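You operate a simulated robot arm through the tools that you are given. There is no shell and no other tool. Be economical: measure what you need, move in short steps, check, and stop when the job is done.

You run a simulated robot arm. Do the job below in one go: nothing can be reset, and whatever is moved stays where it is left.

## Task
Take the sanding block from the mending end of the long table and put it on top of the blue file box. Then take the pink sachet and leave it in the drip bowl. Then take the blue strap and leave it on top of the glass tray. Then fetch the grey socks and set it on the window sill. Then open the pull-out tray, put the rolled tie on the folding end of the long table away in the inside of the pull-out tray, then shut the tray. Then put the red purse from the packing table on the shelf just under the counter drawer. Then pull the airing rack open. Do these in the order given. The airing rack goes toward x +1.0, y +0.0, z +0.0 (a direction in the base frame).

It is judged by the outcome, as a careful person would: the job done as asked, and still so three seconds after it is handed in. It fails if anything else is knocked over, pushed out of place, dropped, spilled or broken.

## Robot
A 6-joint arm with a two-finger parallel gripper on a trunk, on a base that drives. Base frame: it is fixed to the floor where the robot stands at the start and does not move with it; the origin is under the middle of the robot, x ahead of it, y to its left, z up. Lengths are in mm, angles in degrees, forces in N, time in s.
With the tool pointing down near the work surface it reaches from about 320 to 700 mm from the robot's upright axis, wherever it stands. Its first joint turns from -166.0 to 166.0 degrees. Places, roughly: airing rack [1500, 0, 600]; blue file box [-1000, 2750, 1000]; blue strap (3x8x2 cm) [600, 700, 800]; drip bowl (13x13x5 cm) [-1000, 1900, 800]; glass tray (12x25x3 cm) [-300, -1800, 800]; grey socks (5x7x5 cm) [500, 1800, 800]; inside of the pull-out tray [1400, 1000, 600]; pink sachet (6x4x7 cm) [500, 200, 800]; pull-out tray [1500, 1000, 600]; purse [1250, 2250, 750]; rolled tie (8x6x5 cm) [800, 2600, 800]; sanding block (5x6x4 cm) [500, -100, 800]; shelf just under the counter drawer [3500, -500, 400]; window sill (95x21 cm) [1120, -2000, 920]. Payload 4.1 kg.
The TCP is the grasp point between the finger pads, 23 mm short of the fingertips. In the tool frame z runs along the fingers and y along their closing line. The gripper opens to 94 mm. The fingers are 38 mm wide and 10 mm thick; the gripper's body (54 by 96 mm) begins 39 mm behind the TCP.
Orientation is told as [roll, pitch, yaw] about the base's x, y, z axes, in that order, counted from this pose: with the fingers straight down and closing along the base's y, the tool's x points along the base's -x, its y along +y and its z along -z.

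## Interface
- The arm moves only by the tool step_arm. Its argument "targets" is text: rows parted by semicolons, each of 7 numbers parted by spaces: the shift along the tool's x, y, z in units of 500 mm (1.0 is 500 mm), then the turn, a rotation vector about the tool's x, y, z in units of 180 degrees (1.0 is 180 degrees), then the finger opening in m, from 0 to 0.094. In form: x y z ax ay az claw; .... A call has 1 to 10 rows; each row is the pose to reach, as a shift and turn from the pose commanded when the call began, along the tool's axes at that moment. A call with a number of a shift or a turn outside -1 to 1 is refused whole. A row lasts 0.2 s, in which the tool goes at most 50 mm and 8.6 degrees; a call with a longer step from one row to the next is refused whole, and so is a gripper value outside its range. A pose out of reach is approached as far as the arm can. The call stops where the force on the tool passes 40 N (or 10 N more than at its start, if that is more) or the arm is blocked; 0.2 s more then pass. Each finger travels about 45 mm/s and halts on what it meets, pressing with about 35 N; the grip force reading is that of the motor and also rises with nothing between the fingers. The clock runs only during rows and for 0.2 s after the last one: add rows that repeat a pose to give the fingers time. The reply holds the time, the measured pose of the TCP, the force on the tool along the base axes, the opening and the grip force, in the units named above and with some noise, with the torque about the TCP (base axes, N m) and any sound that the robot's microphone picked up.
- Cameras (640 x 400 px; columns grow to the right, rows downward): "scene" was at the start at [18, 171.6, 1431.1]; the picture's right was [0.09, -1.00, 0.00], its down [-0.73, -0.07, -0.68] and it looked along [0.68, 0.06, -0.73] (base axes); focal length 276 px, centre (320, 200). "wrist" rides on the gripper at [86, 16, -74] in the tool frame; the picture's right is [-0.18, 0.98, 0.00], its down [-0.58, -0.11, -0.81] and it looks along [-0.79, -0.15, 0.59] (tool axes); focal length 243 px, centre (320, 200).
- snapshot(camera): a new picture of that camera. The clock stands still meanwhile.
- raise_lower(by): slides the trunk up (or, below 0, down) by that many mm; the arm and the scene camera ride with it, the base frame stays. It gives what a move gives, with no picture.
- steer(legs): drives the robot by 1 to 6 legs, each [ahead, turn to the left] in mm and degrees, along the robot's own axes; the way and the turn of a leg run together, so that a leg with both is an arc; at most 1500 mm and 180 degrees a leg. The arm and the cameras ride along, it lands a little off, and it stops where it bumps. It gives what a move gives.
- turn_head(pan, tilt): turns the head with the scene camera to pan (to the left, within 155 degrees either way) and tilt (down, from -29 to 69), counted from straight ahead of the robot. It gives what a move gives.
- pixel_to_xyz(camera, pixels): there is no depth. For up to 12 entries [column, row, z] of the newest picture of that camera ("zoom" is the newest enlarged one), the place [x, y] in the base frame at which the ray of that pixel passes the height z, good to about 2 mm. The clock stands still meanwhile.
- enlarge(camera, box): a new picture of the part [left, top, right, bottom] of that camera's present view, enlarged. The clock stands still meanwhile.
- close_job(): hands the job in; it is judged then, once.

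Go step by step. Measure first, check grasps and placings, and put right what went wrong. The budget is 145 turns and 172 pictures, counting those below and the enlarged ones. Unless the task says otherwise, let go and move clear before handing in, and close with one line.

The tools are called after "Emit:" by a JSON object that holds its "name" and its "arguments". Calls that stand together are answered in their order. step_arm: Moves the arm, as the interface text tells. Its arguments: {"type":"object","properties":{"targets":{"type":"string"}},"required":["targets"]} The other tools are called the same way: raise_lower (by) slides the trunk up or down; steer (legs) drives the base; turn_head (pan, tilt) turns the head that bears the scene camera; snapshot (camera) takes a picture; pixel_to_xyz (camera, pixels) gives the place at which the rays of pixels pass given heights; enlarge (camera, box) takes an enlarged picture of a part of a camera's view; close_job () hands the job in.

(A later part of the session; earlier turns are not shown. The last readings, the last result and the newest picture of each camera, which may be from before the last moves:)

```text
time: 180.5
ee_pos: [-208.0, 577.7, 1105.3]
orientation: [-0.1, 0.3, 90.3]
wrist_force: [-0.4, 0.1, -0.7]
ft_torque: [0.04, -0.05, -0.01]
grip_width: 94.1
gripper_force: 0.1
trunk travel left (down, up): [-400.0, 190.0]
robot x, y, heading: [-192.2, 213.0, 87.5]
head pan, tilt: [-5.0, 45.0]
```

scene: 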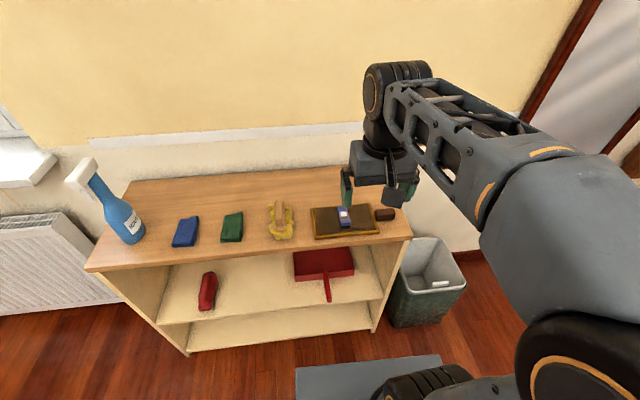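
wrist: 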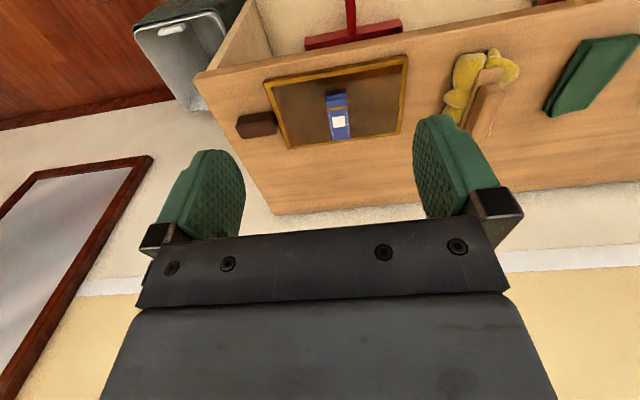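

Emit:
{"name": "steer", "arguments": {"legs": [[0, -4], [800, 0], [780, 0], [0, -83]]}}

Emit:
{"name": "turn_head", "arguments": {"pan": 15, "tilt": 45}}

Emit:
{"name": "snapshot", "arguments": {"camera": "scene"}}

Emit:
{"name": "snapshot", "arguments": {"camera": "wrist"}}

```text
time: 192.8
ee_pos: [353.6, 1855.8, 1105.3]
orientation: [-0.1, 0.3, 2.3]
wrist_force: [0.0, 0.5, 0.2]
ft_torque: [0.01, 0.0, 0.0]
grip_width: 94.2
gripper_force: 0.0
trunk travel left (down, up): [-400.0, 190.0]
robot x, y, heading: [-6.1, 1827.6, -0.3]
head pan, tilt: [-5.0, 45.0]
```

```text
time: 193.6
ee_pos: [353.6, 1856.1, 1104.6]
orientation: [-0.1, 0.3, 2.3]
wrist_force: [0.9, 0.0, -0.5]
ft_torque: [0.03, -0.01, 0.01]
grip_width: 93.6
gripper_force: 0.0
trunk travel left (down, up): [-400.0, 190.0]
robot x, y, heading: [-11.1, 1828.7, -0.2]
head pan, tilt: [15.0, 45.0]
```

```text
98 pictures are left
```

scene: 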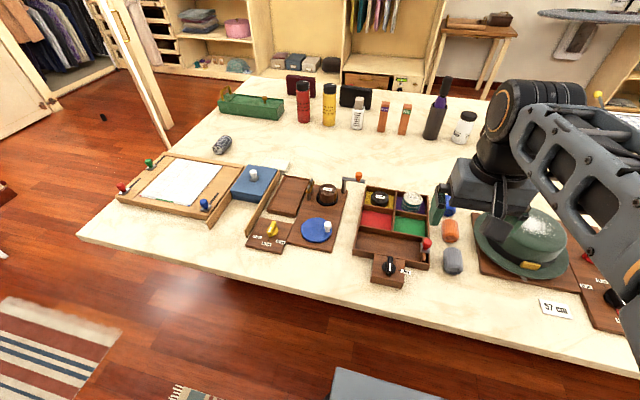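

```text
97 pictures are left
```

wrist: 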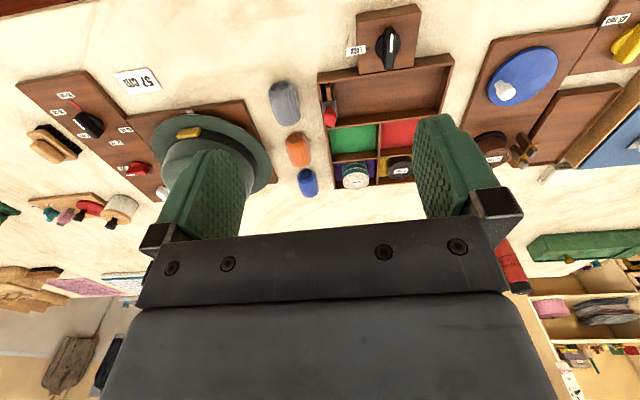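

The grey rolled socks are at wrist (284,103), between the hat and the sorting box. Zooming to measure.

Emit:
{"name": "enlarge", "arguments": {"camera": "wrist", "box": [220, 50, 380, 150]}}

Emit:
{"name": "pixel_to_xyz", "arguments": {"camera": "zoom", "pixels": [[200, 160, 800], [295, 150, 800], [240, 290, 805], [315, 265, 805], [195, 130, 785], [285, 125, 785], [400, 200, 800], [105, 195, 800], [265, 200, 830]]}}

```text
4.00 times, centred on (300, 100) of wrist
```

zoom: 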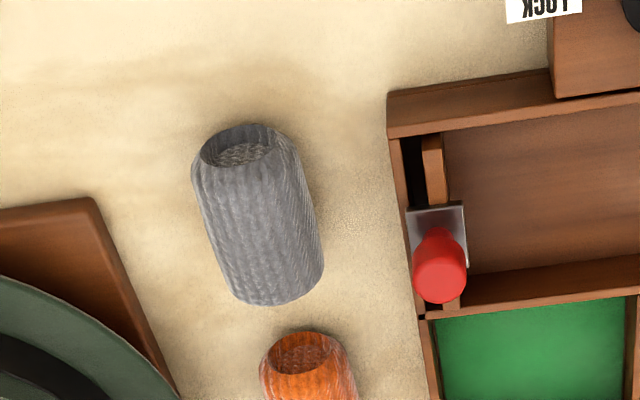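

```text
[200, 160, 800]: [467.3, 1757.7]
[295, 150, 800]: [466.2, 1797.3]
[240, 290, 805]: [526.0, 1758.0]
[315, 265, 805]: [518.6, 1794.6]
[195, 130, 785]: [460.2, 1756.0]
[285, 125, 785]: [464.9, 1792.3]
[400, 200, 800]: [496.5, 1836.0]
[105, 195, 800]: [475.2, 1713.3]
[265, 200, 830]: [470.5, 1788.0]
```

The socks lie with their axis along x, centre (494,1777), 40–45 mm thick, with free gaps on both sides. Approaching with a 70 mm opening.

Emit:
{"name": "step_arm", "arguments": {"targets": "-0.07 -0.043 0 0 0 0.0128 0.07; -0.14 -0.086 0 0 0 0.0128 0.07; -0.21 -0.13 0.04 0 0 0.0128 0.07; -0.274 -0.169 0.1 0 0 0.0128 0.07; -0.274 -0.169 0.19 0 0 0.0128 0.07; -0.274 -0.169 0.28 0 0 0.0128 0.07; -0.274 -0.169 0.36 0 0 0.0128 0.07; -0.274 -0.169 0.42 0 0 0.0128 0.07; -0.274 -0.169 0.42 0 0 0.0128 0.07"}}

Emit:
{"name": "snapshot", "arguments": {"camera": "wrist"}}

```text
time: 195.6
ee_pos: [491.7, 1777.4, 892.8]
orientation: [-0.1, 0.3, 0.0]
wrist_force: [0.7, 0.1, 0.0]
ft_torque: [-0.02, -0.04, 0.01]
grip_width: 69.9
gripper_force: 0.1
trunk travel left (down, up): [-400.0, 190.0]
robot x, y, heading: [-10.1, 1828.6, -0.3]
head pan, tilt: [15.0, 45.0]
```

```text
95 pictures are left
```

wrist: 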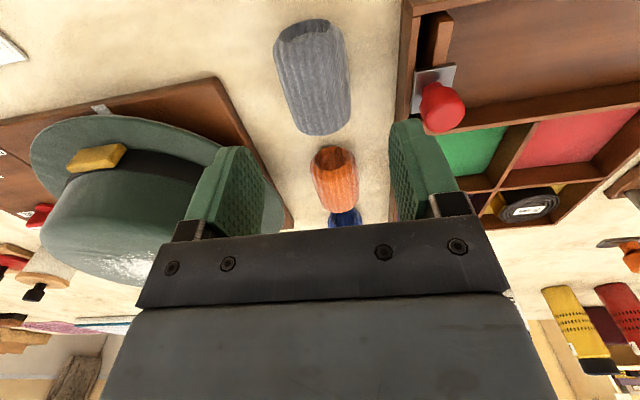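

Emit:
{"name": "pixel_to_xyz", "arguments": {"camera": "wrist", "pixels": [[218, 148, 810], [218, 148, 830], [283, 205, 810], [283, 205, 830], [215, 78, 795], [280, 45, 805], [345, 30, 805], [295, 128, 805], [350, 118, 805]]}}

```text
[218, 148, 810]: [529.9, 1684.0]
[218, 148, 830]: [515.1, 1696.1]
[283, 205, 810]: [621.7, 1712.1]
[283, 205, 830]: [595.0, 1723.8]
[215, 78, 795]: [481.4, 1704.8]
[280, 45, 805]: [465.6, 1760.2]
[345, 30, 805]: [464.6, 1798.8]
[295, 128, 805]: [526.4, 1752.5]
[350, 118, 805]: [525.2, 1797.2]
```

Clear of the hat brim by over 30 mm. Descending and gripping.

Emit:
{"name": "step_arm", "arguments": {"targets": "-0.004 0 0.08 0 0 0 0.07; -0.004 0 0.14 0 0 0 0.07; -0.004 0 0.165 0 0 0 0.07; -0.004 0 0.172 0 0 0 0.07; -0.004 0 0.172 0 0 0 0.02; -0.004 0 0.172 0 0 0 0.02; -0.004 0 0.172 0 0 0 0.02; -0.004 0 0.172 0 0 0 0.02; -0.004 0 0.1 0 0 0 0.02; -0.004 0 0.02 0 0 0 0.02"}}

Emit:
{"name": "step_arm", "arguments": {"targets": "0 0 -0.08 0 0 0 0.02; 0 0 -0.16 0 0 0 0.02; 0 0 -0.25 0 0 0 0.02; 0.09 0 -0.3 0 0 0 0.02; 0.18 0 -0.34 0 0 0 0.02; 0.26 0 -0.4 0 0 0 0.02"}}

Emit:
{"name": "snapshot", "arguments": {"camera": "wrist"}}

```text
time: 197.8
ee_pos: [494.5, 1776.5, 886.4]
orientation: [-0.1, 0.4, 0.0]
wrist_force: [-0.2, 0.1, -0.7]
ft_torque: [-0.05, 0.01, 0.03]
grip_width: 44.1
gripper_force: 34.9
trunk travel left (down, up): [-400.0, 190.0]
robot x, y, heading: [-4.6, 1826.7, -0.3]
head pan, tilt: [15.0, 45.0]
```

```text
refused: row 4 steps farther than a row can; nothing moved
```

```text
94 pictures are left
```

wrist: 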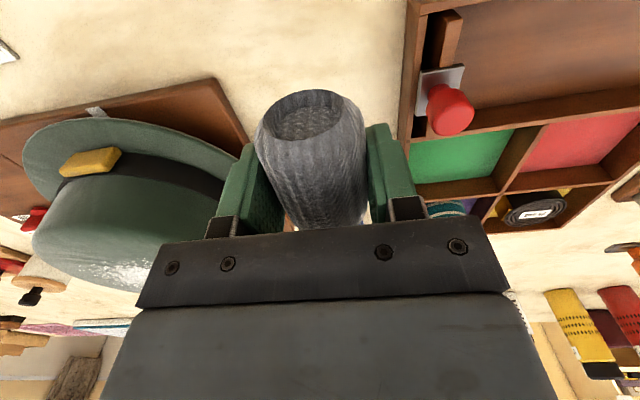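

Socks held at 44 mm. I'll lift, retract and drive down the aisle.

Emit:
{"name": "step_arm", "arguments": {"targets": "0 0 -0.08 0 0 0 0.02; 0 0 -0.16 0 0 0 0.02; 0 0 -0.25 0 0 0 0.02; 0.08 0 -0.29 0 0 0 0.02; 0.16 0 -0.33 0 0 0 0.02; 0.24 0 -0.37 0 0 0 0.02; 0.27 0 -0.42 0 0 0 0.02"}}

Emit:
{"name": "steer", "arguments": {"legs": [[0, -91], [1400, 0]]}}

```text
time: 199.4
ee_pos: [360.8, 1776.4, 1094.7]
orientation: [0.0, 0.3, 0.1]
wrist_force: [1.0, -0.2, 0.2]
ft_torque: [-0.03, -0.01, 0.0]
grip_width: 44.1
gripper_force: 35.4
trunk travel left (down, up): [-400.0, 190.0]
robot x, y, heading: [-3.8, 1827.6, -0.6]
head pan, tilt: [15.0, 45.0]
```

```text
time: 210.3
ee_pos: [-82.5, 35.7, 1094.1]
orientation: [-0.2, 0.4, -90.5]
wrist_force: [0.5, 0.1, -0.4]
ft_torque: [0.01, 0.01, 0.01]
grip_width: 44.0
gripper_force: 35.2
trunk travel left (down, up): [-400.0, 190.0]
robot x, y, heading: [-29.5, 402.4, -90.7]
head pan, tilt: [15.0, 45.0]
```

Emit:
{"name": "steer", "arguments": {"legs": [[1450, 0], [0, 70]]}}

Emit:
{"name": "turn_head", "arguments": {"pan": -10, "tilt": 35}}

Emit:
{"name": "snapshot", "arguments": {"camera": "scene"}}

```text
time: 220.5
ee_pos: [282.8, -1219.9, 1093.3]
orientation: [-0.2, 0.2, -21.1]
wrist_force: [0.9, 0.1, -0.5]
ft_torque: [-0.02, -0.03, -0.02]
grip_width: 44.2
gripper_force: 35.0
trunk travel left (down, up): [-400.0, 190.0]
robot x, y, heading: [-40.0, -1041.7, -21.4]
head pan, tilt: [15.0, 45.0]
```

```text
time: 221.4
ee_pos: [283.5, -1219.4, 1093.9]
orientation: [-0.1, 0.3, -20.9]
wrist_force: [0.2, 0.4, -0.4]
ft_torque: [-0.01, 0.02, -0.01]
grip_width: 44.1
gripper_force: 35.7
trunk travel left (down, up): [-400.0, 190.0]
robot x, y, heading: [-40.0, -1042.0, -21.3]
head pan, tilt: [-10.0, 35.0]
```

```text
93 pictures are left
```

scene: 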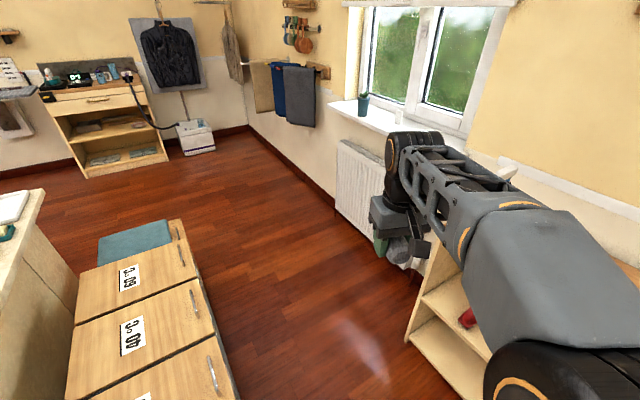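

The way is clear between the bins and the shelf. Driving on and turning to the sill.

Emit:
{"name": "steer", "arguments": {"legs": [[960, 0], [0, -69]]}}

Emit:
{"name": "turn_head", "arguments": {"pan": 20, "tilt": 35}}

Emit:
{"name": "snapshot", "arguments": {"camera": "scene"}}

Emit:
{"name": "snapshot", "arguments": {"camera": "wrist"}}

```text
time: 229.3
ee_pos: [783.7, -1756.0, 1093.6]
orientation: [-0.1, 0.2, -89.9]
wrist_force: [0.1, -0.2, -0.4]
ft_torque: [0.01, 0.0, -0.04]
grip_width: 44.1
gripper_force: 35.4
trunk travel left (down, up): [-400.0, 190.0]
robot x, y, heading: [834.4, -1388.6, -90.1]
head pan, tilt: [-10.0, 35.0]
```

```text
time: 230.3
ee_pos: [784.4, -1753.7, 1094.0]
orientation: [-0.2, 0.3, -90.0]
wrist_force: [0.3, 0.7, -0.6]
ft_torque: [0.0, -0.05, -0.04]
grip_width: 44.2
gripper_force: 34.6
trunk travel left (down, up): [-400.0, 190.0]
robot x, y, heading: [833.7, -1388.3, -90.0]
head pan, tilt: [20.0, 35.0]
```

```text
92 pictures are left
```

scene: 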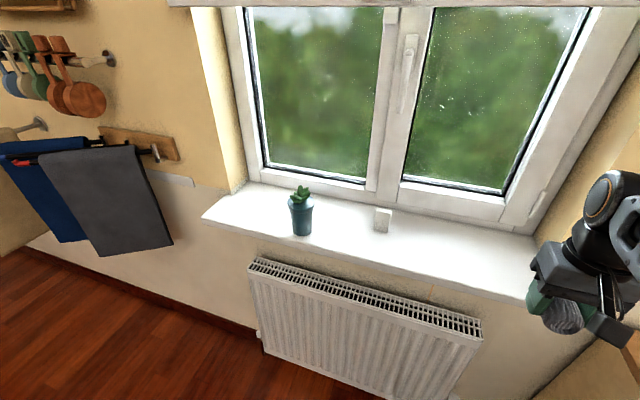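

```text
91 pictures are left
```

wrist: 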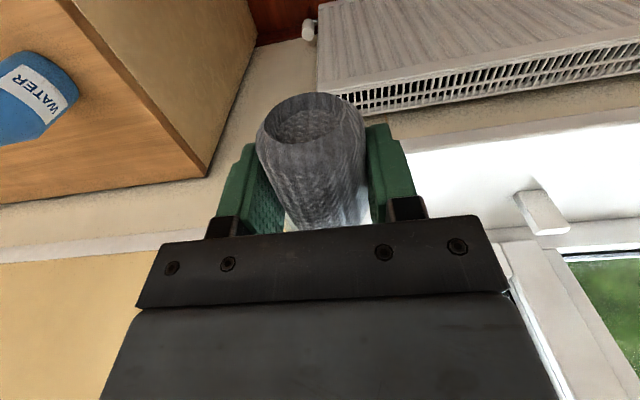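

Emit:
{"name": "pixel_to_xyz", "arguments": {"camera": "scene", "pixels": [[203, 218, 920], [525, 298, 920], [400, 258, 920], [382, 232, 920], [450, 245, 920], [515, 232, 920], [400, 205, 920], [300, 236, 920]]}}

Emit:
{"name": "pixel_to_xyz", "arguments": {"camera": "wrist", "pixels": [[418, 152, 920], [520, 195, 920], [570, 230, 920], [640, 118, 920], [460, 228, 920]]}}

```text
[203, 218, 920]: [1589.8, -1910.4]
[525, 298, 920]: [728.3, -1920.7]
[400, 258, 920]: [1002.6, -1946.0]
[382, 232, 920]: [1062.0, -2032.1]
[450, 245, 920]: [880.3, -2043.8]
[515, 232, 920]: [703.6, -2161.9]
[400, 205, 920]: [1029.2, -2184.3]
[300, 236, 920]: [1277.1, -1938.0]
```

```text
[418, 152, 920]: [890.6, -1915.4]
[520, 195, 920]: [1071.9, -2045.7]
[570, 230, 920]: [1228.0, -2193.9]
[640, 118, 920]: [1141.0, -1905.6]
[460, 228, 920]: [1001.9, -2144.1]
```

The sill top spans x 715–1590 and y −1910…−2120; a white object sits at (1070,−2040). I'll aim for (900,−2005). First 80 mm ahead, then move the arm over.

Emit:
{"name": "steer", "arguments": {"legs": [[80, 0]]}}

Emit:
{"name": "step_arm", "arguments": {"targets": "-0.07 0.05 0 0 0 0 0.02; -0.14 0.1 0 0 0 0 0.02; -0.21 0.15 0 0 0 0 0.02; -0.28 0.2 0 0 0 0 0.02; -0.32 0.23 0.05 0 0 0 0.02; -0.32 0.23 0.11 0 0 0 0.02; -0.32 0.23 0.17 0 0 0 0.02; -0.32 0.23 0.2 0 0 0 0.02"}}

Emit:
{"name": "snapshot", "arguments": {"camera": "scene"}}

Emit:
{"name": "snapshot", "arguments": {"camera": "wrist"}}

```text
time: 231.3
ee_pos: [782.8, -1835.1, 1093.6]
orientation: [-0.1, 0.3, -89.8]
wrist_force: [-0.3, -0.5, 0.2]
ft_torque: [0.0, 0.01, 0.03]
grip_width: 44.3
gripper_force: 34.7
trunk travel left (down, up): [-400.0, 190.0]
robot x, y, heading: [830.5, -1463.8, -89.9]
head pan, tilt: [20.0, 35.0]
```

```text
time: 233.1
ee_pos: [899.8, -1992.2, 992.6]
orientation: [0.0, 0.3, -90.0]
wrist_force: [-0.2, 0.6, -0.3]
ft_torque: [-0.02, 0.0, 0.02]
grip_width: 44.0
gripper_force: 35.2
trunk travel left (down, up): [-400.0, 190.0]
robot x, y, heading: [832.2, -1467.8, -90.1]
head pan, tilt: [20.0, 35.0]
```

```text
90 pictures are left
```

scene: 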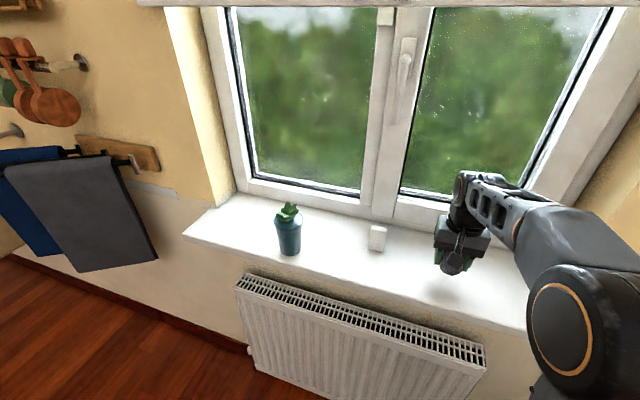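

```text
89 pictures are left
```

wrist: 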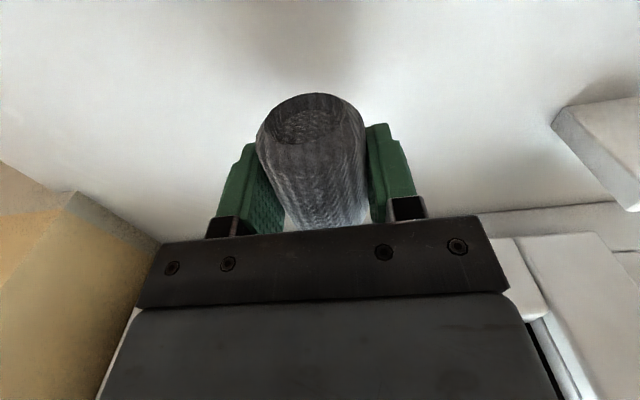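

Over the sill with clear space around. Lowering to contact.

Emit:
{"name": "step_arm", "arguments": {"targets": "0 0 0.04 0 0 0 0.02; 0 0 0.06 0 0 0 0.02; 0 0 0.07 0 0 0 0.02; 0 0 0.076 0 0 0 0.02; 0 0 0.08 0 0 0 0.02; 0 0 0.084 0 0 0 0.02; 0 0 0.088 0 0 0 0.02; 0 0 0.092 0 0 0 0.02; 0 0 0.096 0 0 0 0.02; 0 0 0.1 0 0 0 0.02"}}

Emit:
{"name": "snapshot", "arguments": {"camera": "wrist"}}

```text
time: 234.6
ee_pos: [898.6, -1992.5, 956.2]
orientation: [0.0, -0.5, -89.9]
wrist_force: [-0.5, 3.0, 16.0]
ft_torque: [0.6, 0.0, 0.02]
grip_width: 44.1
gripper_force: 34.6
trunk travel left (down, up): [-400.0, 190.0]
robot x, y, heading: [831.5, -1463.9, -90.3]
head pan, tilt: [20.0, 35.0]
stopped in row 7: the force on the tool passed its limit (the readings are from after the stop); the commanded pose is now the measured one
```

```text
88 pictures are left
```

wrist: 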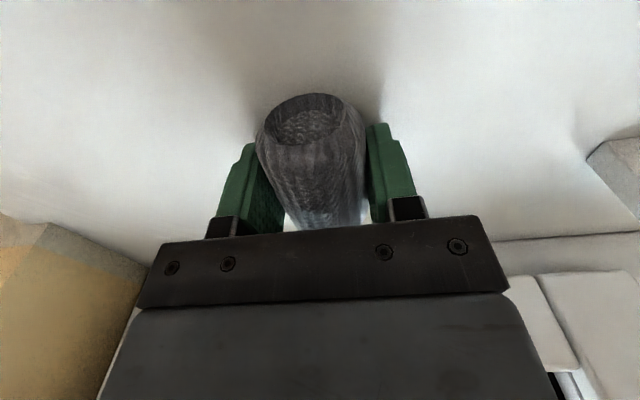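

Contact at TCP z 956. Releasing gently, then rising.

Emit:
{"name": "step_arm", "arguments": {"targets": "0 0 -0.002 0 0.004 0 0.05; 0 0 -0.002 0 0.004 0 0.056; 0 0 -0.002 0 0.004 0 0.062; 0 0 -0.002 0 0.004 0 0.07; 0 0 -0.04 0 0.004 0 0.07; 0 0 -0.12 0 0.004 0 0.07; 0 0 -0.2 0 0.004 0 0.08; 0.08 0 -0.24 0 0.004 0 0.094; 0.17 0 -0.26 0 0.004 0 0.094; 0.25 0 -0.28 0 0.004 0 0.094"}}

Emit:
{"name": "snapshot", "arguments": {"camera": "wrist"}}

```text
time: 236.8
ee_pos: [898.3, -1869.0, 1096.1]
orientation: [0.0, 0.5, -89.9]
wrist_force: [0.1, -0.5, -0.7]
ft_torque: [0.01, 0.02, 0.0]
grip_width: 94.0
gripper_force: 0.0
trunk travel left (down, up): [-400.0, 190.0]
robot x, y, heading: [833.5, -1463.9, -90.1]
head pan, tilt: [20.0, 35.0]
```

```text
87 pictures are left
```

wrist: 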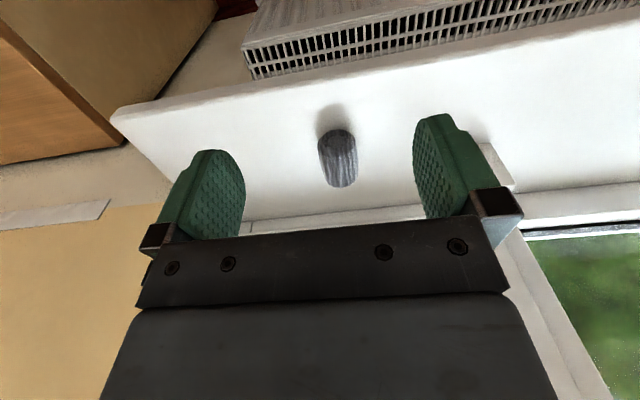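

The socks rest on the sill. The tray (1500,1000,600) is likely on the far (+x) side of the long table. I'll turn and survey before driving.

Emit:
{"name": "step_arm", "arguments": {"targets": "0.08 0 -0.02 0 0 0 0.094"}}

Emit:
{"name": "steer", "arguments": {"legs": [[-150, 0], [0, 115]]}}

Emit:
{"name": "turn_head", "arguments": {"pan": 45, "tilt": 30}}

Emit:
{"name": "snapshot", "arguments": {"camera": "scene"}}

Emit:
{"name": "turn_head", "arguments": {"pan": 0, "tilt": 30}}

Emit:
{"name": "snapshot", "arguments": {"camera": "scene"}}

```text
time: 237.2
ee_pos: [899.4, -1830.1, 1104.7]
orientation: [0.1, 0.5, -89.9]
wrist_force: [0.3, -0.4, -0.4]
ft_torque: [0.02, -0.01, -0.03]
grip_width: 94.0
gripper_force: 0.1
trunk travel left (down, up): [-400.0, 190.0]
robot x, y, heading: [835.6, -1464.3, -90.1]
head pan, tilt: [20.0, 35.0]
```

```text
time: 243.3
ee_pos: [1137.4, -1108.6, 1103.5]
orientation: [0.0, 0.5, 24.2]
wrist_force: [-0.7, -0.3, 0.4]
ft_torque: [-0.01, -0.01, -0.02]
grip_width: 94.1
gripper_force: 0.0
trunk travel left (down, up): [-400.0, 190.0]
robot x, y, heading: [834.0, -1317.5, 24.0]
head pan, tilt: [20.0, 35.0]
```

```text
time: 244.2
ee_pos: [1138.7, -1108.5, 1105.4]
orientation: [0.1, 0.4, 24.2]
wrist_force: [0.4, 0.6, -1.6]
ft_torque: [0.01, 0.02, 0.02]
grip_width: 94.0
gripper_force: 0.0
trunk travel left (down, up): [-400.0, 190.0]
robot x, y, heading: [831.7, -1319.3, 24.3]
head pan, tilt: [45.0, 30.0]
```

```text
86 pictures are left
```

scene: 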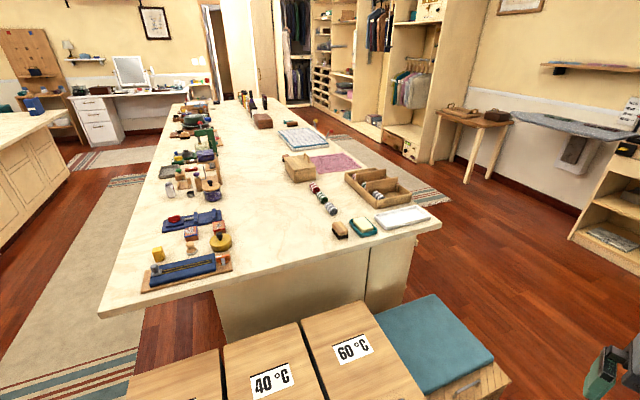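

```text
time: 245.3
ee_pos: [1137.6, -1108.5, 1104.3]
orientation: [0.1, 0.4, 24.2]
wrist_force: [-0.1, 0.1, 0.1]
ft_torque: [-0.03, 0.0, -0.01]
grip_width: 94.2
gripper_force: 0.0
trunk travel left (down, up): [-400.0, 190.0]
robot x, y, heading: [830.2, -1316.9, 24.0]
head pan, tilt: [0.0, 30.0]
```

```text
85 pictures are left
```

scene: 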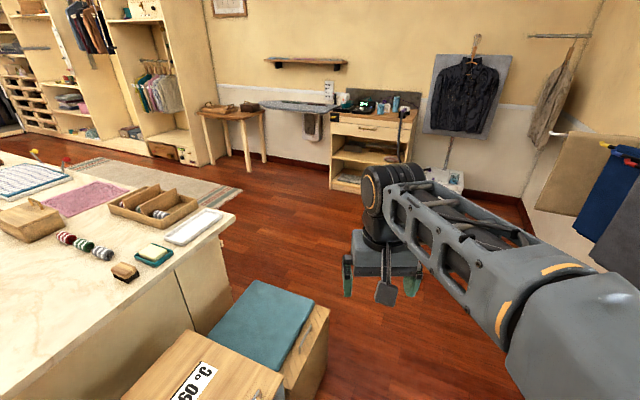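

Emit:
{"name": "pixel_to_xyz", "arguments": {"camera": "scene", "pixels": [[330, 310, 450], [262, 282, 480], [235, 215, 780], [232, 118, 700], [205, 165, 0], [340, 190, 0], [390, 193, 0], [250, 108, 760], [212, 107, 750], [460, 190, 0]]}}

Emit:
{"name": "enlarge", "arguments": {"camera": "scene", "box": [180, 50, 420, 200]}}

```text
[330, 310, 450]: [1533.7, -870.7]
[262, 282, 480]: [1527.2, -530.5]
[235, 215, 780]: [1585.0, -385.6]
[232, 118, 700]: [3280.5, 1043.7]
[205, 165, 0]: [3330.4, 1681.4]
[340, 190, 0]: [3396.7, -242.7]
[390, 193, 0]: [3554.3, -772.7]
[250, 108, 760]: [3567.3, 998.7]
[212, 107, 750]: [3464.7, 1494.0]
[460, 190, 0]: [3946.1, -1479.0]
```

```text
2.67 times, centred on (300, 125) of scene
```

zoom: 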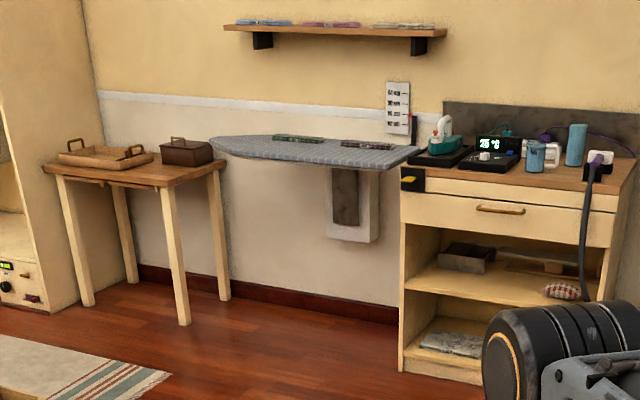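

The long table's +x edge is at about x=1585, and the counter cabinet is at x≈3450. I'll go around the bench to (2250,−1300) and up along that side, first looking at the face of the table.

Emit:
{"name": "steer", "arguments": {"legs": [[0, -23], [1420, 0], [0, 89], [1100, 0]]}}

Emit:
{"name": "turn_head", "arguments": {"pan": 60, "tilt": 30}}

Emit:
{"name": "snapshot", "arguments": {"camera": "scene"}}

Emit:
{"name": "turn_head", "arguments": {"pan": 15, "tilt": 25}}

Emit:
{"name": "snapshot", "arguments": {"camera": "scene"}}

```text
time: 262.7
ee_pos: [2164.6, 160.3, 1105.2]
orientation: [0.1, 0.5, 92.4]
wrist_force: [-0.1, -1.2, -0.1]
ft_torque: [0.03, 0.04, -0.03]
grip_width: 93.9
gripper_force: 0.1
trunk travel left (down, up): [-400.0, 190.0]
robot x, y, heading: [2244.8, -199.7, 92.2]
head pan, tilt: [0.0, 30.0]
```

```text
time: 264.0
ee_pos: [2165.0, 160.4, 1104.6]
orientation: [0.0, 0.5, 92.3]
wrist_force: [-0.4, 0.2, -0.4]
ft_torque: [0.02, 0.02, -0.04]
grip_width: 94.0
gripper_force: 0.1
trunk travel left (down, up): [-400.0, 190.0]
robot x, y, heading: [2247.6, -202.0, 92.3]
head pan, tilt: [60.0, 30.0]
```

```text
83 pictures are left
```

scene: 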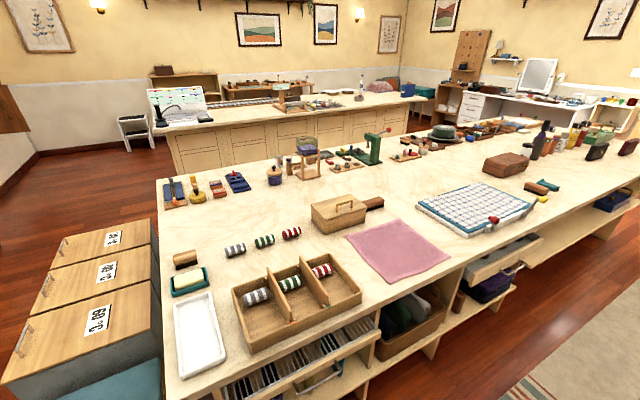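

```text
time: 265.1
ee_pos: [2163.8, 159.7, 1103.9]
orientation: [0.0, 0.5, 92.3]
wrist_force: [0.9, 1.2, 0.0]
ft_torque: [-0.03, 0.02, 0.01]
grip_width: 93.9
gripper_force: 0.1
trunk travel left (down, up): [-400.0, 190.0]
robot x, y, heading: [2243.5, -199.7, 91.9]
head pan, tilt: [15.0, 25.0]
```

```text
82 pictures are left
```

scene: 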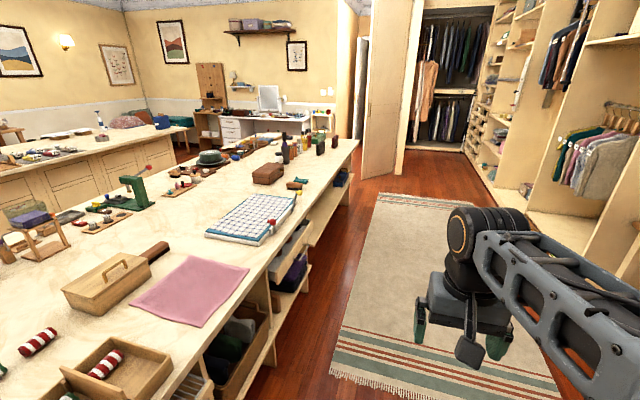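

Emit:
{"name": "enlarge", "arguments": {"camera": "scene", "box": [180, 110, 380, 300]}}

Emit:
{"name": "turn_head", "arguments": {"pan": 95, "tilt": 50}}

Emit:
{"name": "snapshot", "arguments": {"camera": "scene"}}

```text
2.11 times, centred on (280, 205) of scene
```

zoom: 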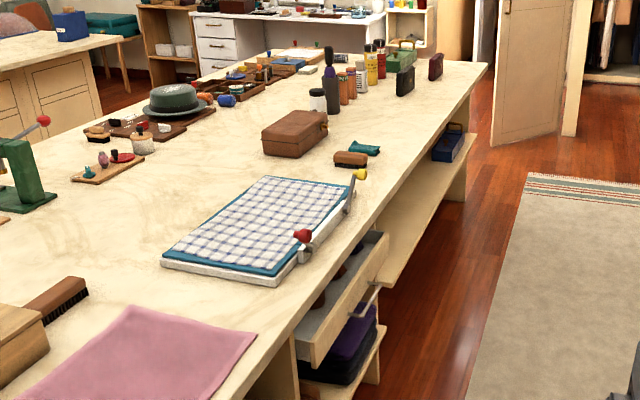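

```text
time: 266.7
ee_pos: [2165.4, 161.5, 1104.3]
orientation: [-0.1, 0.5, 92.4]
wrist_force: [0.2, 0.1, -0.8]
ft_torque: [0.02, 0.0, -0.02]
grip_width: 94.1
gripper_force: 0.0
trunk travel left (down, up): [-400.0, 190.0]
robot x, y, heading: [2245.2, -196.4, 92.2]
head pan, tilt: [95.0, 50.0]
```

```text
80 pictures are left
```

scene: 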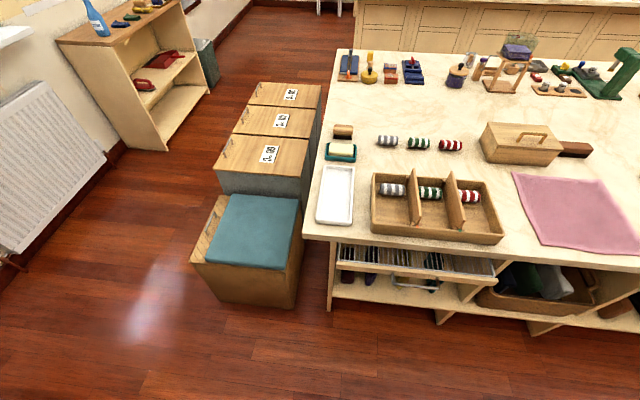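

The airing rack (slatted, handle near (420,285)) and the pull-out tray are both under the long table's +x edge. I'll drive up to the tray and face it.

Emit:
{"name": "steer", "arguments": {"legs": [[1190, 0], [0, 87]]}}

Emit:
{"name": "turn_head", "arguments": {"pan": 0, "tilt": 50}}

Emit:
{"name": "snapshot", "arguments": {"camera": "scene"}}

Emit:
{"name": "turn_head", "arguments": {"pan": -40, "tilt": 30}}

Emit:
{"name": "snapshot", "arguments": {"camera": "scene"}}

```text
time: 276.5
ee_pos: [1838.3, 941.8, 1104.4]
orientation: [0.0, 0.5, 179.4]
wrist_force: [0.7, 0.4, 0.9]
ft_torque: [-0.01, 0.02, -0.01]
grip_width: 93.8
gripper_force: 0.2
trunk travel left (down, up): [-400.0, 190.0]
robot x, y, heading: [2205.5, 1003.9, 179.0]
head pan, tilt: [95.0, 50.0]
```

```text
time: 278.2
ee_pos: [1838.1, 941.9, 1104.2]
orientation: [0.0, 0.5, 179.4]
wrist_force: [0.8, -0.2, -0.3]
ft_torque: [-0.04, -0.01, -0.01]
grip_width: 93.7
gripper_force: 0.1
trunk travel left (down, up): [-400.0, 190.0]
robot x, y, heading: [2202.9, 1001.5, 179.2]
head pan, tilt: [0.0, 50.0]
```

```text
79 pictures are left
```

scene: 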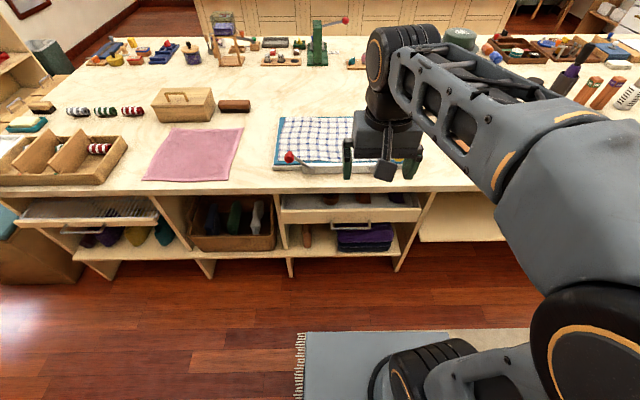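

```text
time: 279.3
ee_pos: [1837.8, 941.4, 1103.5]
orientation: [0.0, 0.5, 179.3]
wrist_force: [-0.3, -0.4, -0.3]
ft_torque: [-0.02, 0.03, -0.02]
grip_width: 94.1
gripper_force: 0.0
trunk travel left (down, up): [-400.0, 190.0]
robot x, y, heading: [2204.1, 999.1, 179.2]
head pan, tilt: [-40.0, 30.0]
```

```text
78 pictures are left
```

scene: 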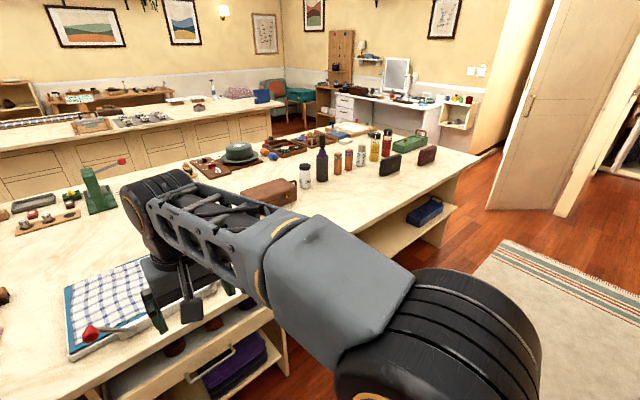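

Emit:
{"name": "pixel_to_xyz", "arguments": {"camera": "scene", "pixels": [[428, 164, 780], [390, 174, 780], [478, 156, 780], [200, 383, 600], [235, 350, 600], [268, 312, 650]]}}

Emit:
{"name": "enlarge", "arguments": {"camera": "scene", "box": [350, 120, 490, 210]}}

Emit:
{"name": "turn_head", "arguments": {"pan": 0, "tilt": 50}}

Emit:
{"name": "enlarge", "arguments": {"camera": "scene", "box": [250, 160, 450, 285]}}

```text
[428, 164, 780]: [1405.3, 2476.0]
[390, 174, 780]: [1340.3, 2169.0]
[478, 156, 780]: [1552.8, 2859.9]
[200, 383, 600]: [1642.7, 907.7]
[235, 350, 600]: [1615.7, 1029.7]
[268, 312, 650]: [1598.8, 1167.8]
```

```text
4.44 times, centred on (420, 165) of scene
```

zoom: 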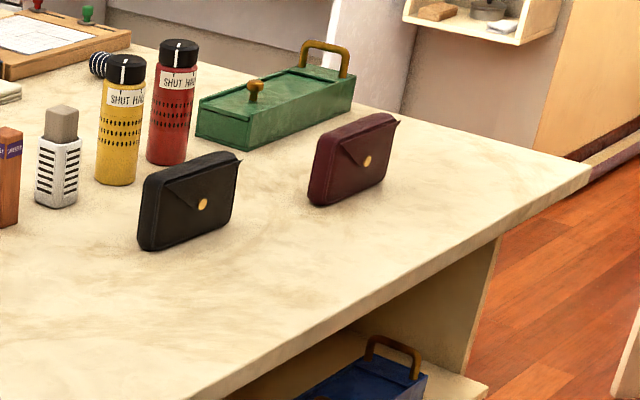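

```text
time: 280.4
ee_pos: [1837.4, 941.9, 1104.7]
orientation: [0.0, 0.5, 179.4]
wrist_force: [0.1, -0.3, 0.0]
ft_torque: [0.02, 0.0, 0.0]
grip_width: 94.2
gripper_force: 0.0
trunk travel left (down, up): [-400.0, 190.0]
robot x, y, heading: [2203.9, 1005.0, 179.1]
head pan, tilt: [0.0, 50.0]
```

```text
3.20 times, centred on (350, 222) of scene
```

zoom: 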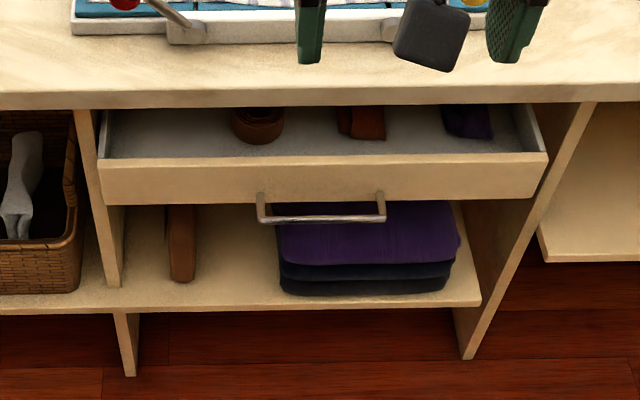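

Emit:
{"name": "pixel_to_xyz", "arguments": {"camera": "zoom", "pixels": [[320, 90, 780], [320, 106, 750], [320, 158, 650], [320, 200, 590], [265, 219, 600], [385, 217, 600], [258, 195, 610], [382, 193, 610], [100, 160, 650], [547, 157, 650], [300, 305, 400]]}}

Emit:
{"name": "raise_lower", "arguments": {"by": -300}}

Emit:
{"name": "snapshot", "arguments": {"camera": "wrist"}}

Emit:
{"name": "turn_head", "arguments": {"pan": 0, "tilt": 45}}

Emit:
{"name": "snapshot", "arguments": {"camera": "scene"}}

```text
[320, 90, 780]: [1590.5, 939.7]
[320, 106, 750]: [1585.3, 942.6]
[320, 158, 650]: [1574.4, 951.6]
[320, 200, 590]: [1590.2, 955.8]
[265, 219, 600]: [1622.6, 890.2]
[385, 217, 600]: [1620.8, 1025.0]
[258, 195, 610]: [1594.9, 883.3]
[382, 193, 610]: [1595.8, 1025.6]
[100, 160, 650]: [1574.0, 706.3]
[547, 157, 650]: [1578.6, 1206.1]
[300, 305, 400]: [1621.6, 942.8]
```

```text
time: 283.4
ee_pos: [1837.5, 943.2, 804.4]
orientation: [0.0, 0.5, 179.4]
wrist_force: [0.4, 1.0, -0.1]
ft_torque: [0.01, 0.04, -0.02]
grip_width: 94.0
gripper_force: 0.1
trunk travel left (down, up): [-100.0, 490.0]
robot x, y, heading: [2201.3, 1004.8, 179.1]
head pan, tilt: [0.0, 50.0]
```

```text
75 pictures are left
```

wrist: 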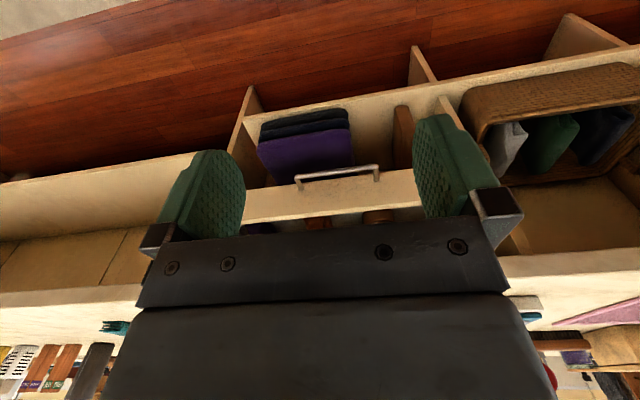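

```text
time: 284.0
ee_pos: [1837.5, 942.6, 804.9]
orientation: [0.0, 0.5, 179.5]
wrist_force: [-0.2, -0.5, -0.4]
ft_torque: [0.0, 0.0, -0.02]
grip_width: 94.1
gripper_force: 0.1
trunk travel left (down, up): [-100.0, 490.0]
robot x, y, heading: [2203.7, 1003.1, 179.0]
head pan, tilt: [0.0, 45.0]
```

```text
74 pictures are left
```

scene: 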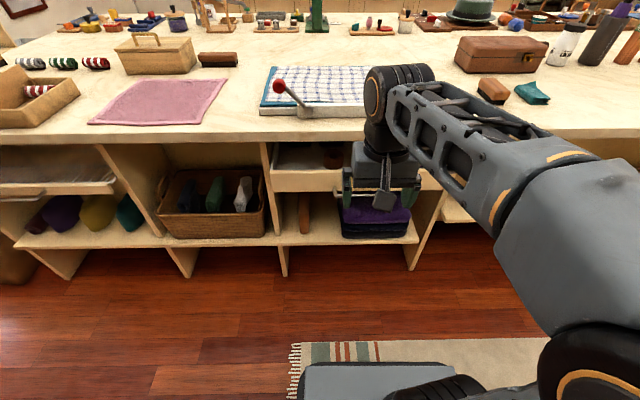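

Emit:
{"name": "pixel_to_xyz", "arguments": {"camera": "wrist", "pixels": [[297, 183, 560], [297, 183, 580], [297, 183, 600], [297, 183, 620], [378, 170, 560], [378, 170, 580], [378, 170, 600], [378, 170, 620]]}}

Emit:
{"name": "enlarge", "arguments": {"camera": "wrist", "box": [240, 140, 440, 240]}}

```text
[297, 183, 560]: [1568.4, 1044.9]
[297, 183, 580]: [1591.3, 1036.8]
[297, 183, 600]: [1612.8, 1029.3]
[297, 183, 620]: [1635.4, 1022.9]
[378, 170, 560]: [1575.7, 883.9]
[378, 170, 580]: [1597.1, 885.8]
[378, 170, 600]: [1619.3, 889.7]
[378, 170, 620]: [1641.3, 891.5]
```

```text
3.20 times, centred on (340, 190) of wrist
```

zoom: 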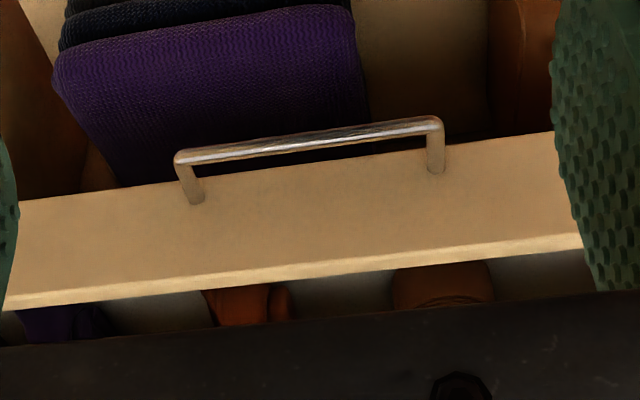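

The handle bar runs along y from 891 to 1027 at about x≈1628, z≈612, standing off the panel at x≈1590. I'll back off 180 mm and turn the tool horizontal (pointing −x, closing vertically).

Emit:
{"name": "steer", "arguments": {"legs": [[-180, 0]]}}

Emit:
{"name": "step_arm", "arguments": {"targets": "-0.04 -0.003 0.02 -0.0272 -0.0272 0.0272 0.094; -0.08 -0.006 0.04 -0.0544 -0.0544 0.0544 0.094; -0.12 -0.009 0.06 -0.0816 -0.0816 0.0816 0.094; -0.16 -0.012 0.08 -0.1088 -0.1088 0.1088 0.094; -0.2 -0.015 0.1 -0.136 -0.136 0.136 0.094; -0.24 -0.018 0.12 -0.1632 -0.1632 0.1632 0.094; -0.28 -0.021 0.14 -0.1904 -0.1904 0.1904 0.094; -0.32 -0.024 0.16 -0.2176 -0.2176 0.2176 0.094; -0.36 -0.027 0.18 -0.2448 -0.2448 0.2448 0.094; -0.4 -0.03 0.2 -0.272 -0.272 0.272 0.094"}}

Emit:
{"name": "step_arm", "arguments": {"targets": "0 0 0 -0.0272 -0.0272 0.0272 0.094; 0 0 0 -0.0544 -0.0544 0.0544 0.094; 0 0 0 -0.0816 -0.0816 0.0816 0.094; 0 0 0 -0.1088 -0.1088 0.1088 0.094; 0 0 0 -0.113 -0.113 0.113 0.094; 0 0 0 -0.113 -0.113 0.113 0.094"}}

Emit:
{"name": "snapshot", "arguments": {"camera": "scene"}}

Emit:
{"name": "snapshot", "arguments": {"camera": "wrist"}}

```text
time: 285.5
ee_pos: [2021.4, 939.0, 804.1]
orientation: [0.0, 0.5, 179.4]
wrist_force: [-0.8, -0.5, 0.2]
ft_torque: [0.03, 0.01, 0.0]
grip_width: 94.0
gripper_force: 0.0
trunk travel left (down, up): [-100.0, 490.0]
robot x, y, heading: [2389.6, 1003.3, 179.2]
head pan, tilt: [0.0, 45.0]
```

```text
time: 287.7
ee_pos: [1820.5, 955.7, 702.8]
orientation: [65.3, -15.6, 113.8]
wrist_force: [0.0, 0.2, 0.1]
ft_torque: [-0.02, -0.01, 0.01]
grip_width: 93.9
gripper_force: 0.1
trunk travel left (down, up): [-100.0, 490.0]
robot x, y, heading: [2384.7, 997.8, 178.9]
head pan, tilt: [0.0, 45.0]
```

```text
time: 289.1
ee_pos: [1828.4, 1051.1, 721.2]
orientation: [88.9, -0.2, 92.7]
wrist_force: [-0.2, -0.8, 0.1]
ft_torque: [0.04, 0.02, -0.02]
grip_width: 93.9
gripper_force: 0.1
out of reach, approached as far as the arm can: row 2, 3, 4, 5, 6
trunk travel left (down, up): [-100.0, 490.0]
robot x, y, heading: [2385.3, 999.9, 179.5]
head pan, tilt: [0.0, 45.0]
```

```text
72 pictures are left
```

scene: 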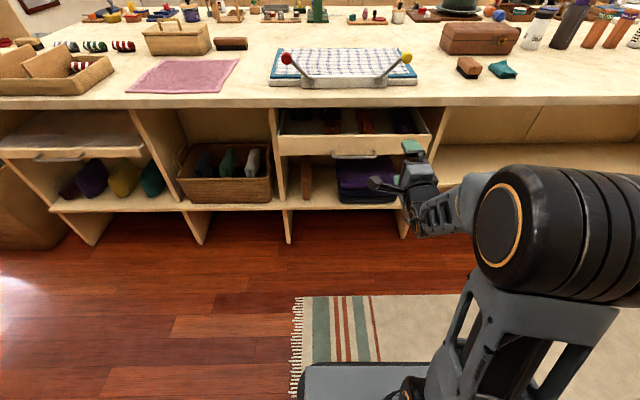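

```text
71 pictures are left
```

wrist: 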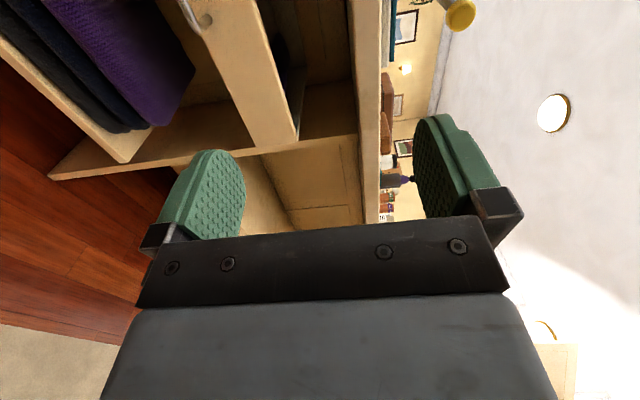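

The tool is horizontal (closing vertically), but the pose was only approached, with y off by 95 mm. A small test move down will show the commanded base.

Emit:
{"name": "step_arm", "arguments": {"targets": "0 -0.05 0.05 0 0 0 0.094; 0 -0.1 0.1 0 0 0 0.094; 0 -0.15 0.15 0 0 0 0.094"}}

```text
time: 289.9
ee_pos: [1755.3, 1064.3, 646.8]
orientation: [88.8, -0.1, 93.3]
wrist_force: [-0.1, -0.8, -0.3]
ft_torque: [0.01, -0.01, 0.01]
grip_width: 93.8
gripper_force: 0.0
out of reach, approached as far as the arm can: row 1, 2, 3
trunk travel left (down, up): [-100.0, 490.0]
robot x, y, heading: [2380.5, 1003.3, 179.5]
head pan, tilt: [0.0, 45.0]
```

The wrist is near a limit there, but this pose suffices if I move the base instead. I'll shift the robot about 100 mm toward −y, and use the trunk for height and the base for pulling.

Emit:
{"name": "steer", "arguments": {"legs": [[0, -20], [-300, 0], [0, 20], [265, 0]]}}

Emit:
{"name": "raise_lower", "arguments": {"by": -35}}

Emit:
{"name": "snapshot", "arguments": {"camera": "wrist"}}

Emit:
{"name": "snapshot", "arguments": {"camera": "scene"}}

```text
time: 295.6
ee_pos: [1776.1, 960.6, 646.1]
orientation: [88.7, 0.0, 93.4]
wrist_force: [0.4, 0.5, -0.2]
ft_torque: [-0.01, 0.03, 0.01]
grip_width: 94.3
gripper_force: 0.0
trunk travel left (down, up): [-100.0, 490.0]
robot x, y, heading: [2407.9, 897.7, 179.1]
head pan, tilt: [0.0, 45.0]
```

```text
time: 296.4
ee_pos: [1777.2, 960.0, 610.7]
orientation: [88.8, -0.1, 93.4]
wrist_force: [0.1, 0.2, 0.1]
ft_torque: [-0.03, 0.02, -0.01]
grip_width: 93.8
gripper_force: 0.1
trunk travel left (down, up): [-65.0, 525.0]
robot x, y, heading: [2406.3, 897.9, 179.2]
head pan, tilt: [0.0, 45.0]
```

```text
70 pictures are left
```

wrist: 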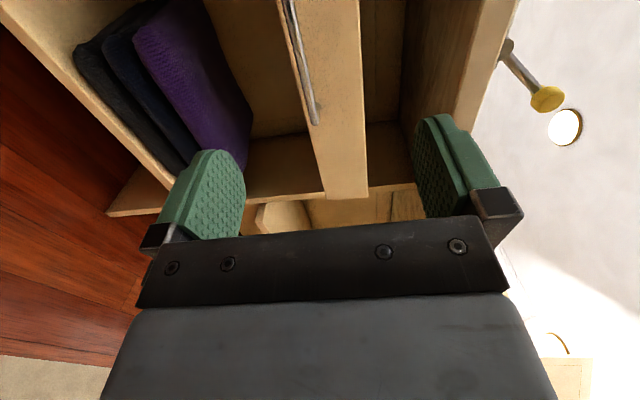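

```text
69 pictures are left
```

scene: 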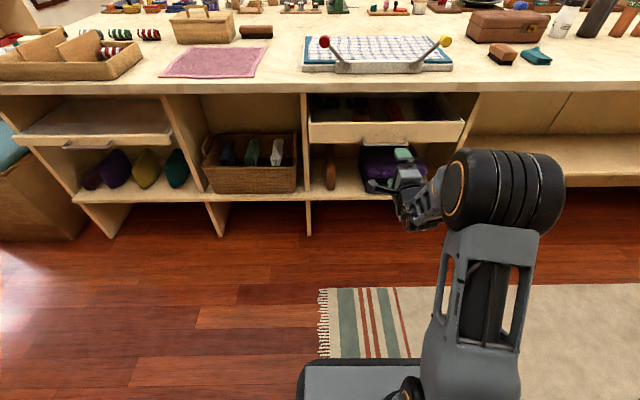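

The handle's far end at wrist (316,122) suggests the bar is slightly lower, about z 597. I'll lower the trunk 12 mm and drive ahead 125 mm.

Emit:
{"name": "raise_lower", "arguments": {"by": -12}}

Emit:
{"name": "steer", "arguments": {"legs": [[125, 0]]}}

Emit:
{"name": "snapshot", "arguments": {"camera": "wrist"}}

Emit:
{"name": "enlarge", "arguments": {"camera": "scene", "box": [280, 100, 480, 225]}}

```text
time: 297.0
ee_pos: [1777.0, 958.8, 599.3]
orientation: [88.8, 0.0, 93.4]
wrist_force: [0.2, -0.4, -0.4]
ft_torque: [0.01, 0.0, 0.02]
grip_width: 94.1
gripper_force: 0.0
trunk travel left (down, up): [-53.0, 537.0]
robot x, y, heading: [2407.2, 898.7, 179.5]
head pan, tilt: [0.0, 45.0]
```

```text
time: 298.3
ee_pos: [1653.2, 962.1, 599.9]
orientation: [88.7, -0.2, 93.3]
wrist_force: [0.0, -0.1, 0.0]
ft_torque: [-0.01, 0.01, -0.02]
grip_width: 94.0
gripper_force: 0.0
trunk travel left (down, up): [-53.0, 537.0]
robot x, y, heading: [2281.9, 898.3, 179.2]
head pan, tilt: [0.0, 45.0]
```

```text
68 pictures are left
```

wrist: 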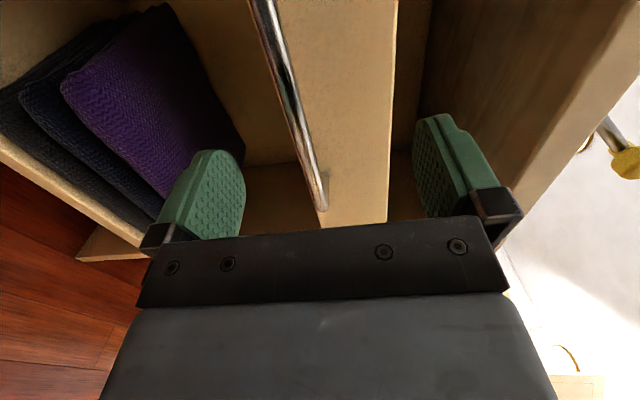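

```text
3.20 times, centred on (380, 162) of scene
```

zoom: 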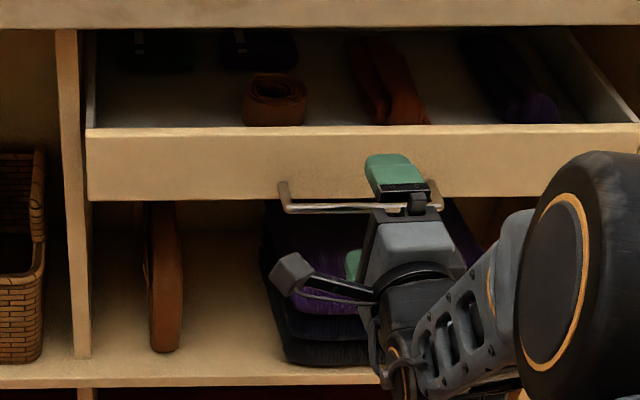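

The bar is about 10 mm below the finger mid-plane. I'll lower 9 mm, advance 22 mm and close.

Emit:
{"name": "raise_lower", "arguments": {"by": -9}}

Emit:
{"name": "steer", "arguments": {"legs": [[22, 0]]}}

Emit:
{"name": "step_arm", "arguments": {"targets": "0 0 0 0 0 0 0.0; 0 0 0 0 0 0 0.0; 0 0 0 0 0 0 0.0; 0 0 0 0 0 0 0.0; 0 0 0 0 0 0 0.0; 0 0 0 0 0 0 0.0"}}

Emit:
{"name": "snapshot", "arguments": {"camera": "wrist"}}

```text
time: 298.9
ee_pos: [1652.6, 962.8, 590.3]
orientation: [88.8, -0.2, 93.4]
wrist_force: [-0.4, -0.1, -0.1]
ft_torque: [0.02, 0.05, 0.02]
grip_width: 94.1
gripper_force: 0.0
trunk travel left (down, up): [-44.0, 546.0]
robot x, y, heading: [2278.4, 900.6, 179.1]
head pan, tilt: [0.0, 45.0]
```

```text
time: 299.6
ee_pos: [1631.2, 962.1, 589.7]
orientation: [88.9, -0.1, 93.3]
wrist_force: [0.2, -0.1, -0.5]
ft_torque: [0.0, -0.01, -0.03]
grip_width: 93.9
gripper_force: 0.1
trunk travel left (down, up): [-44.0, 546.0]
robot x, y, heading: [2255.3, 906.8, 179.3]
head pan, tilt: [0.0, 45.0]
```

```text
time: 301.1
ee_pos: [1629.7, 961.8, 588.6]
orientation: [88.5, -0.1, 93.4]
wrist_force: [1.7, 0.1, -10.2]
ft_torque: [-0.38, -0.2, -0.04]
grip_width: 9.9
gripper_force: 44.3
trunk travel left (down, up): [-44.0, 546.0]
robot x, y, heading: [2261.6, 897.7, 179.0]
head pan, tilt: [0.0, 45.0]
```

```text
66 pictures are left
```

wrist: 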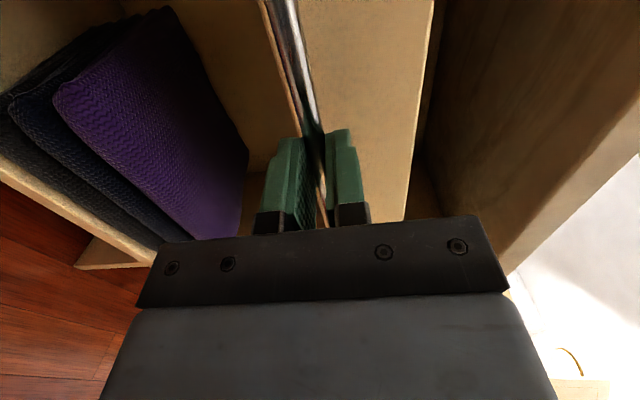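

The bar is gripped (9.9 mm). Pulling the tray open by driving back 250 mm.

Emit:
{"name": "steer", "arguments": {"legs": [[-250, 0]]}}

Emit:
{"name": "snapshot", "arguments": {"camera": "scene"}}

```text
time: 302.6
ee_pos: [1832.3, 963.0, 588.6]
orientation: [88.4, 0.0, 92.9]
wrist_force: [-1.1, 1.5, -2.4]
ft_torque: [-0.19, -0.06, 0.25]
grip_width: 9.9
gripper_force: 45.4
trunk travel left (down, up): [-44.0, 546.0]
robot x, y, heading: [2463.0, 895.6, 179.4]
head pan, tilt: [0.0, 45.0]
stopped in leg 1: the force on the tool passed its limit (the readings are from after the stop); the commanded pose is now the measured one
```

```text
65 pictures are left
```

scene: 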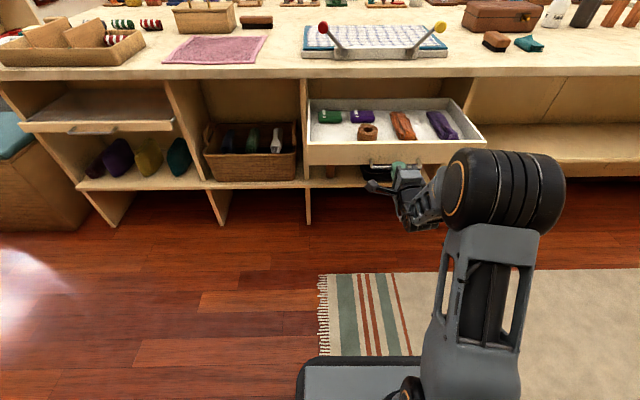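

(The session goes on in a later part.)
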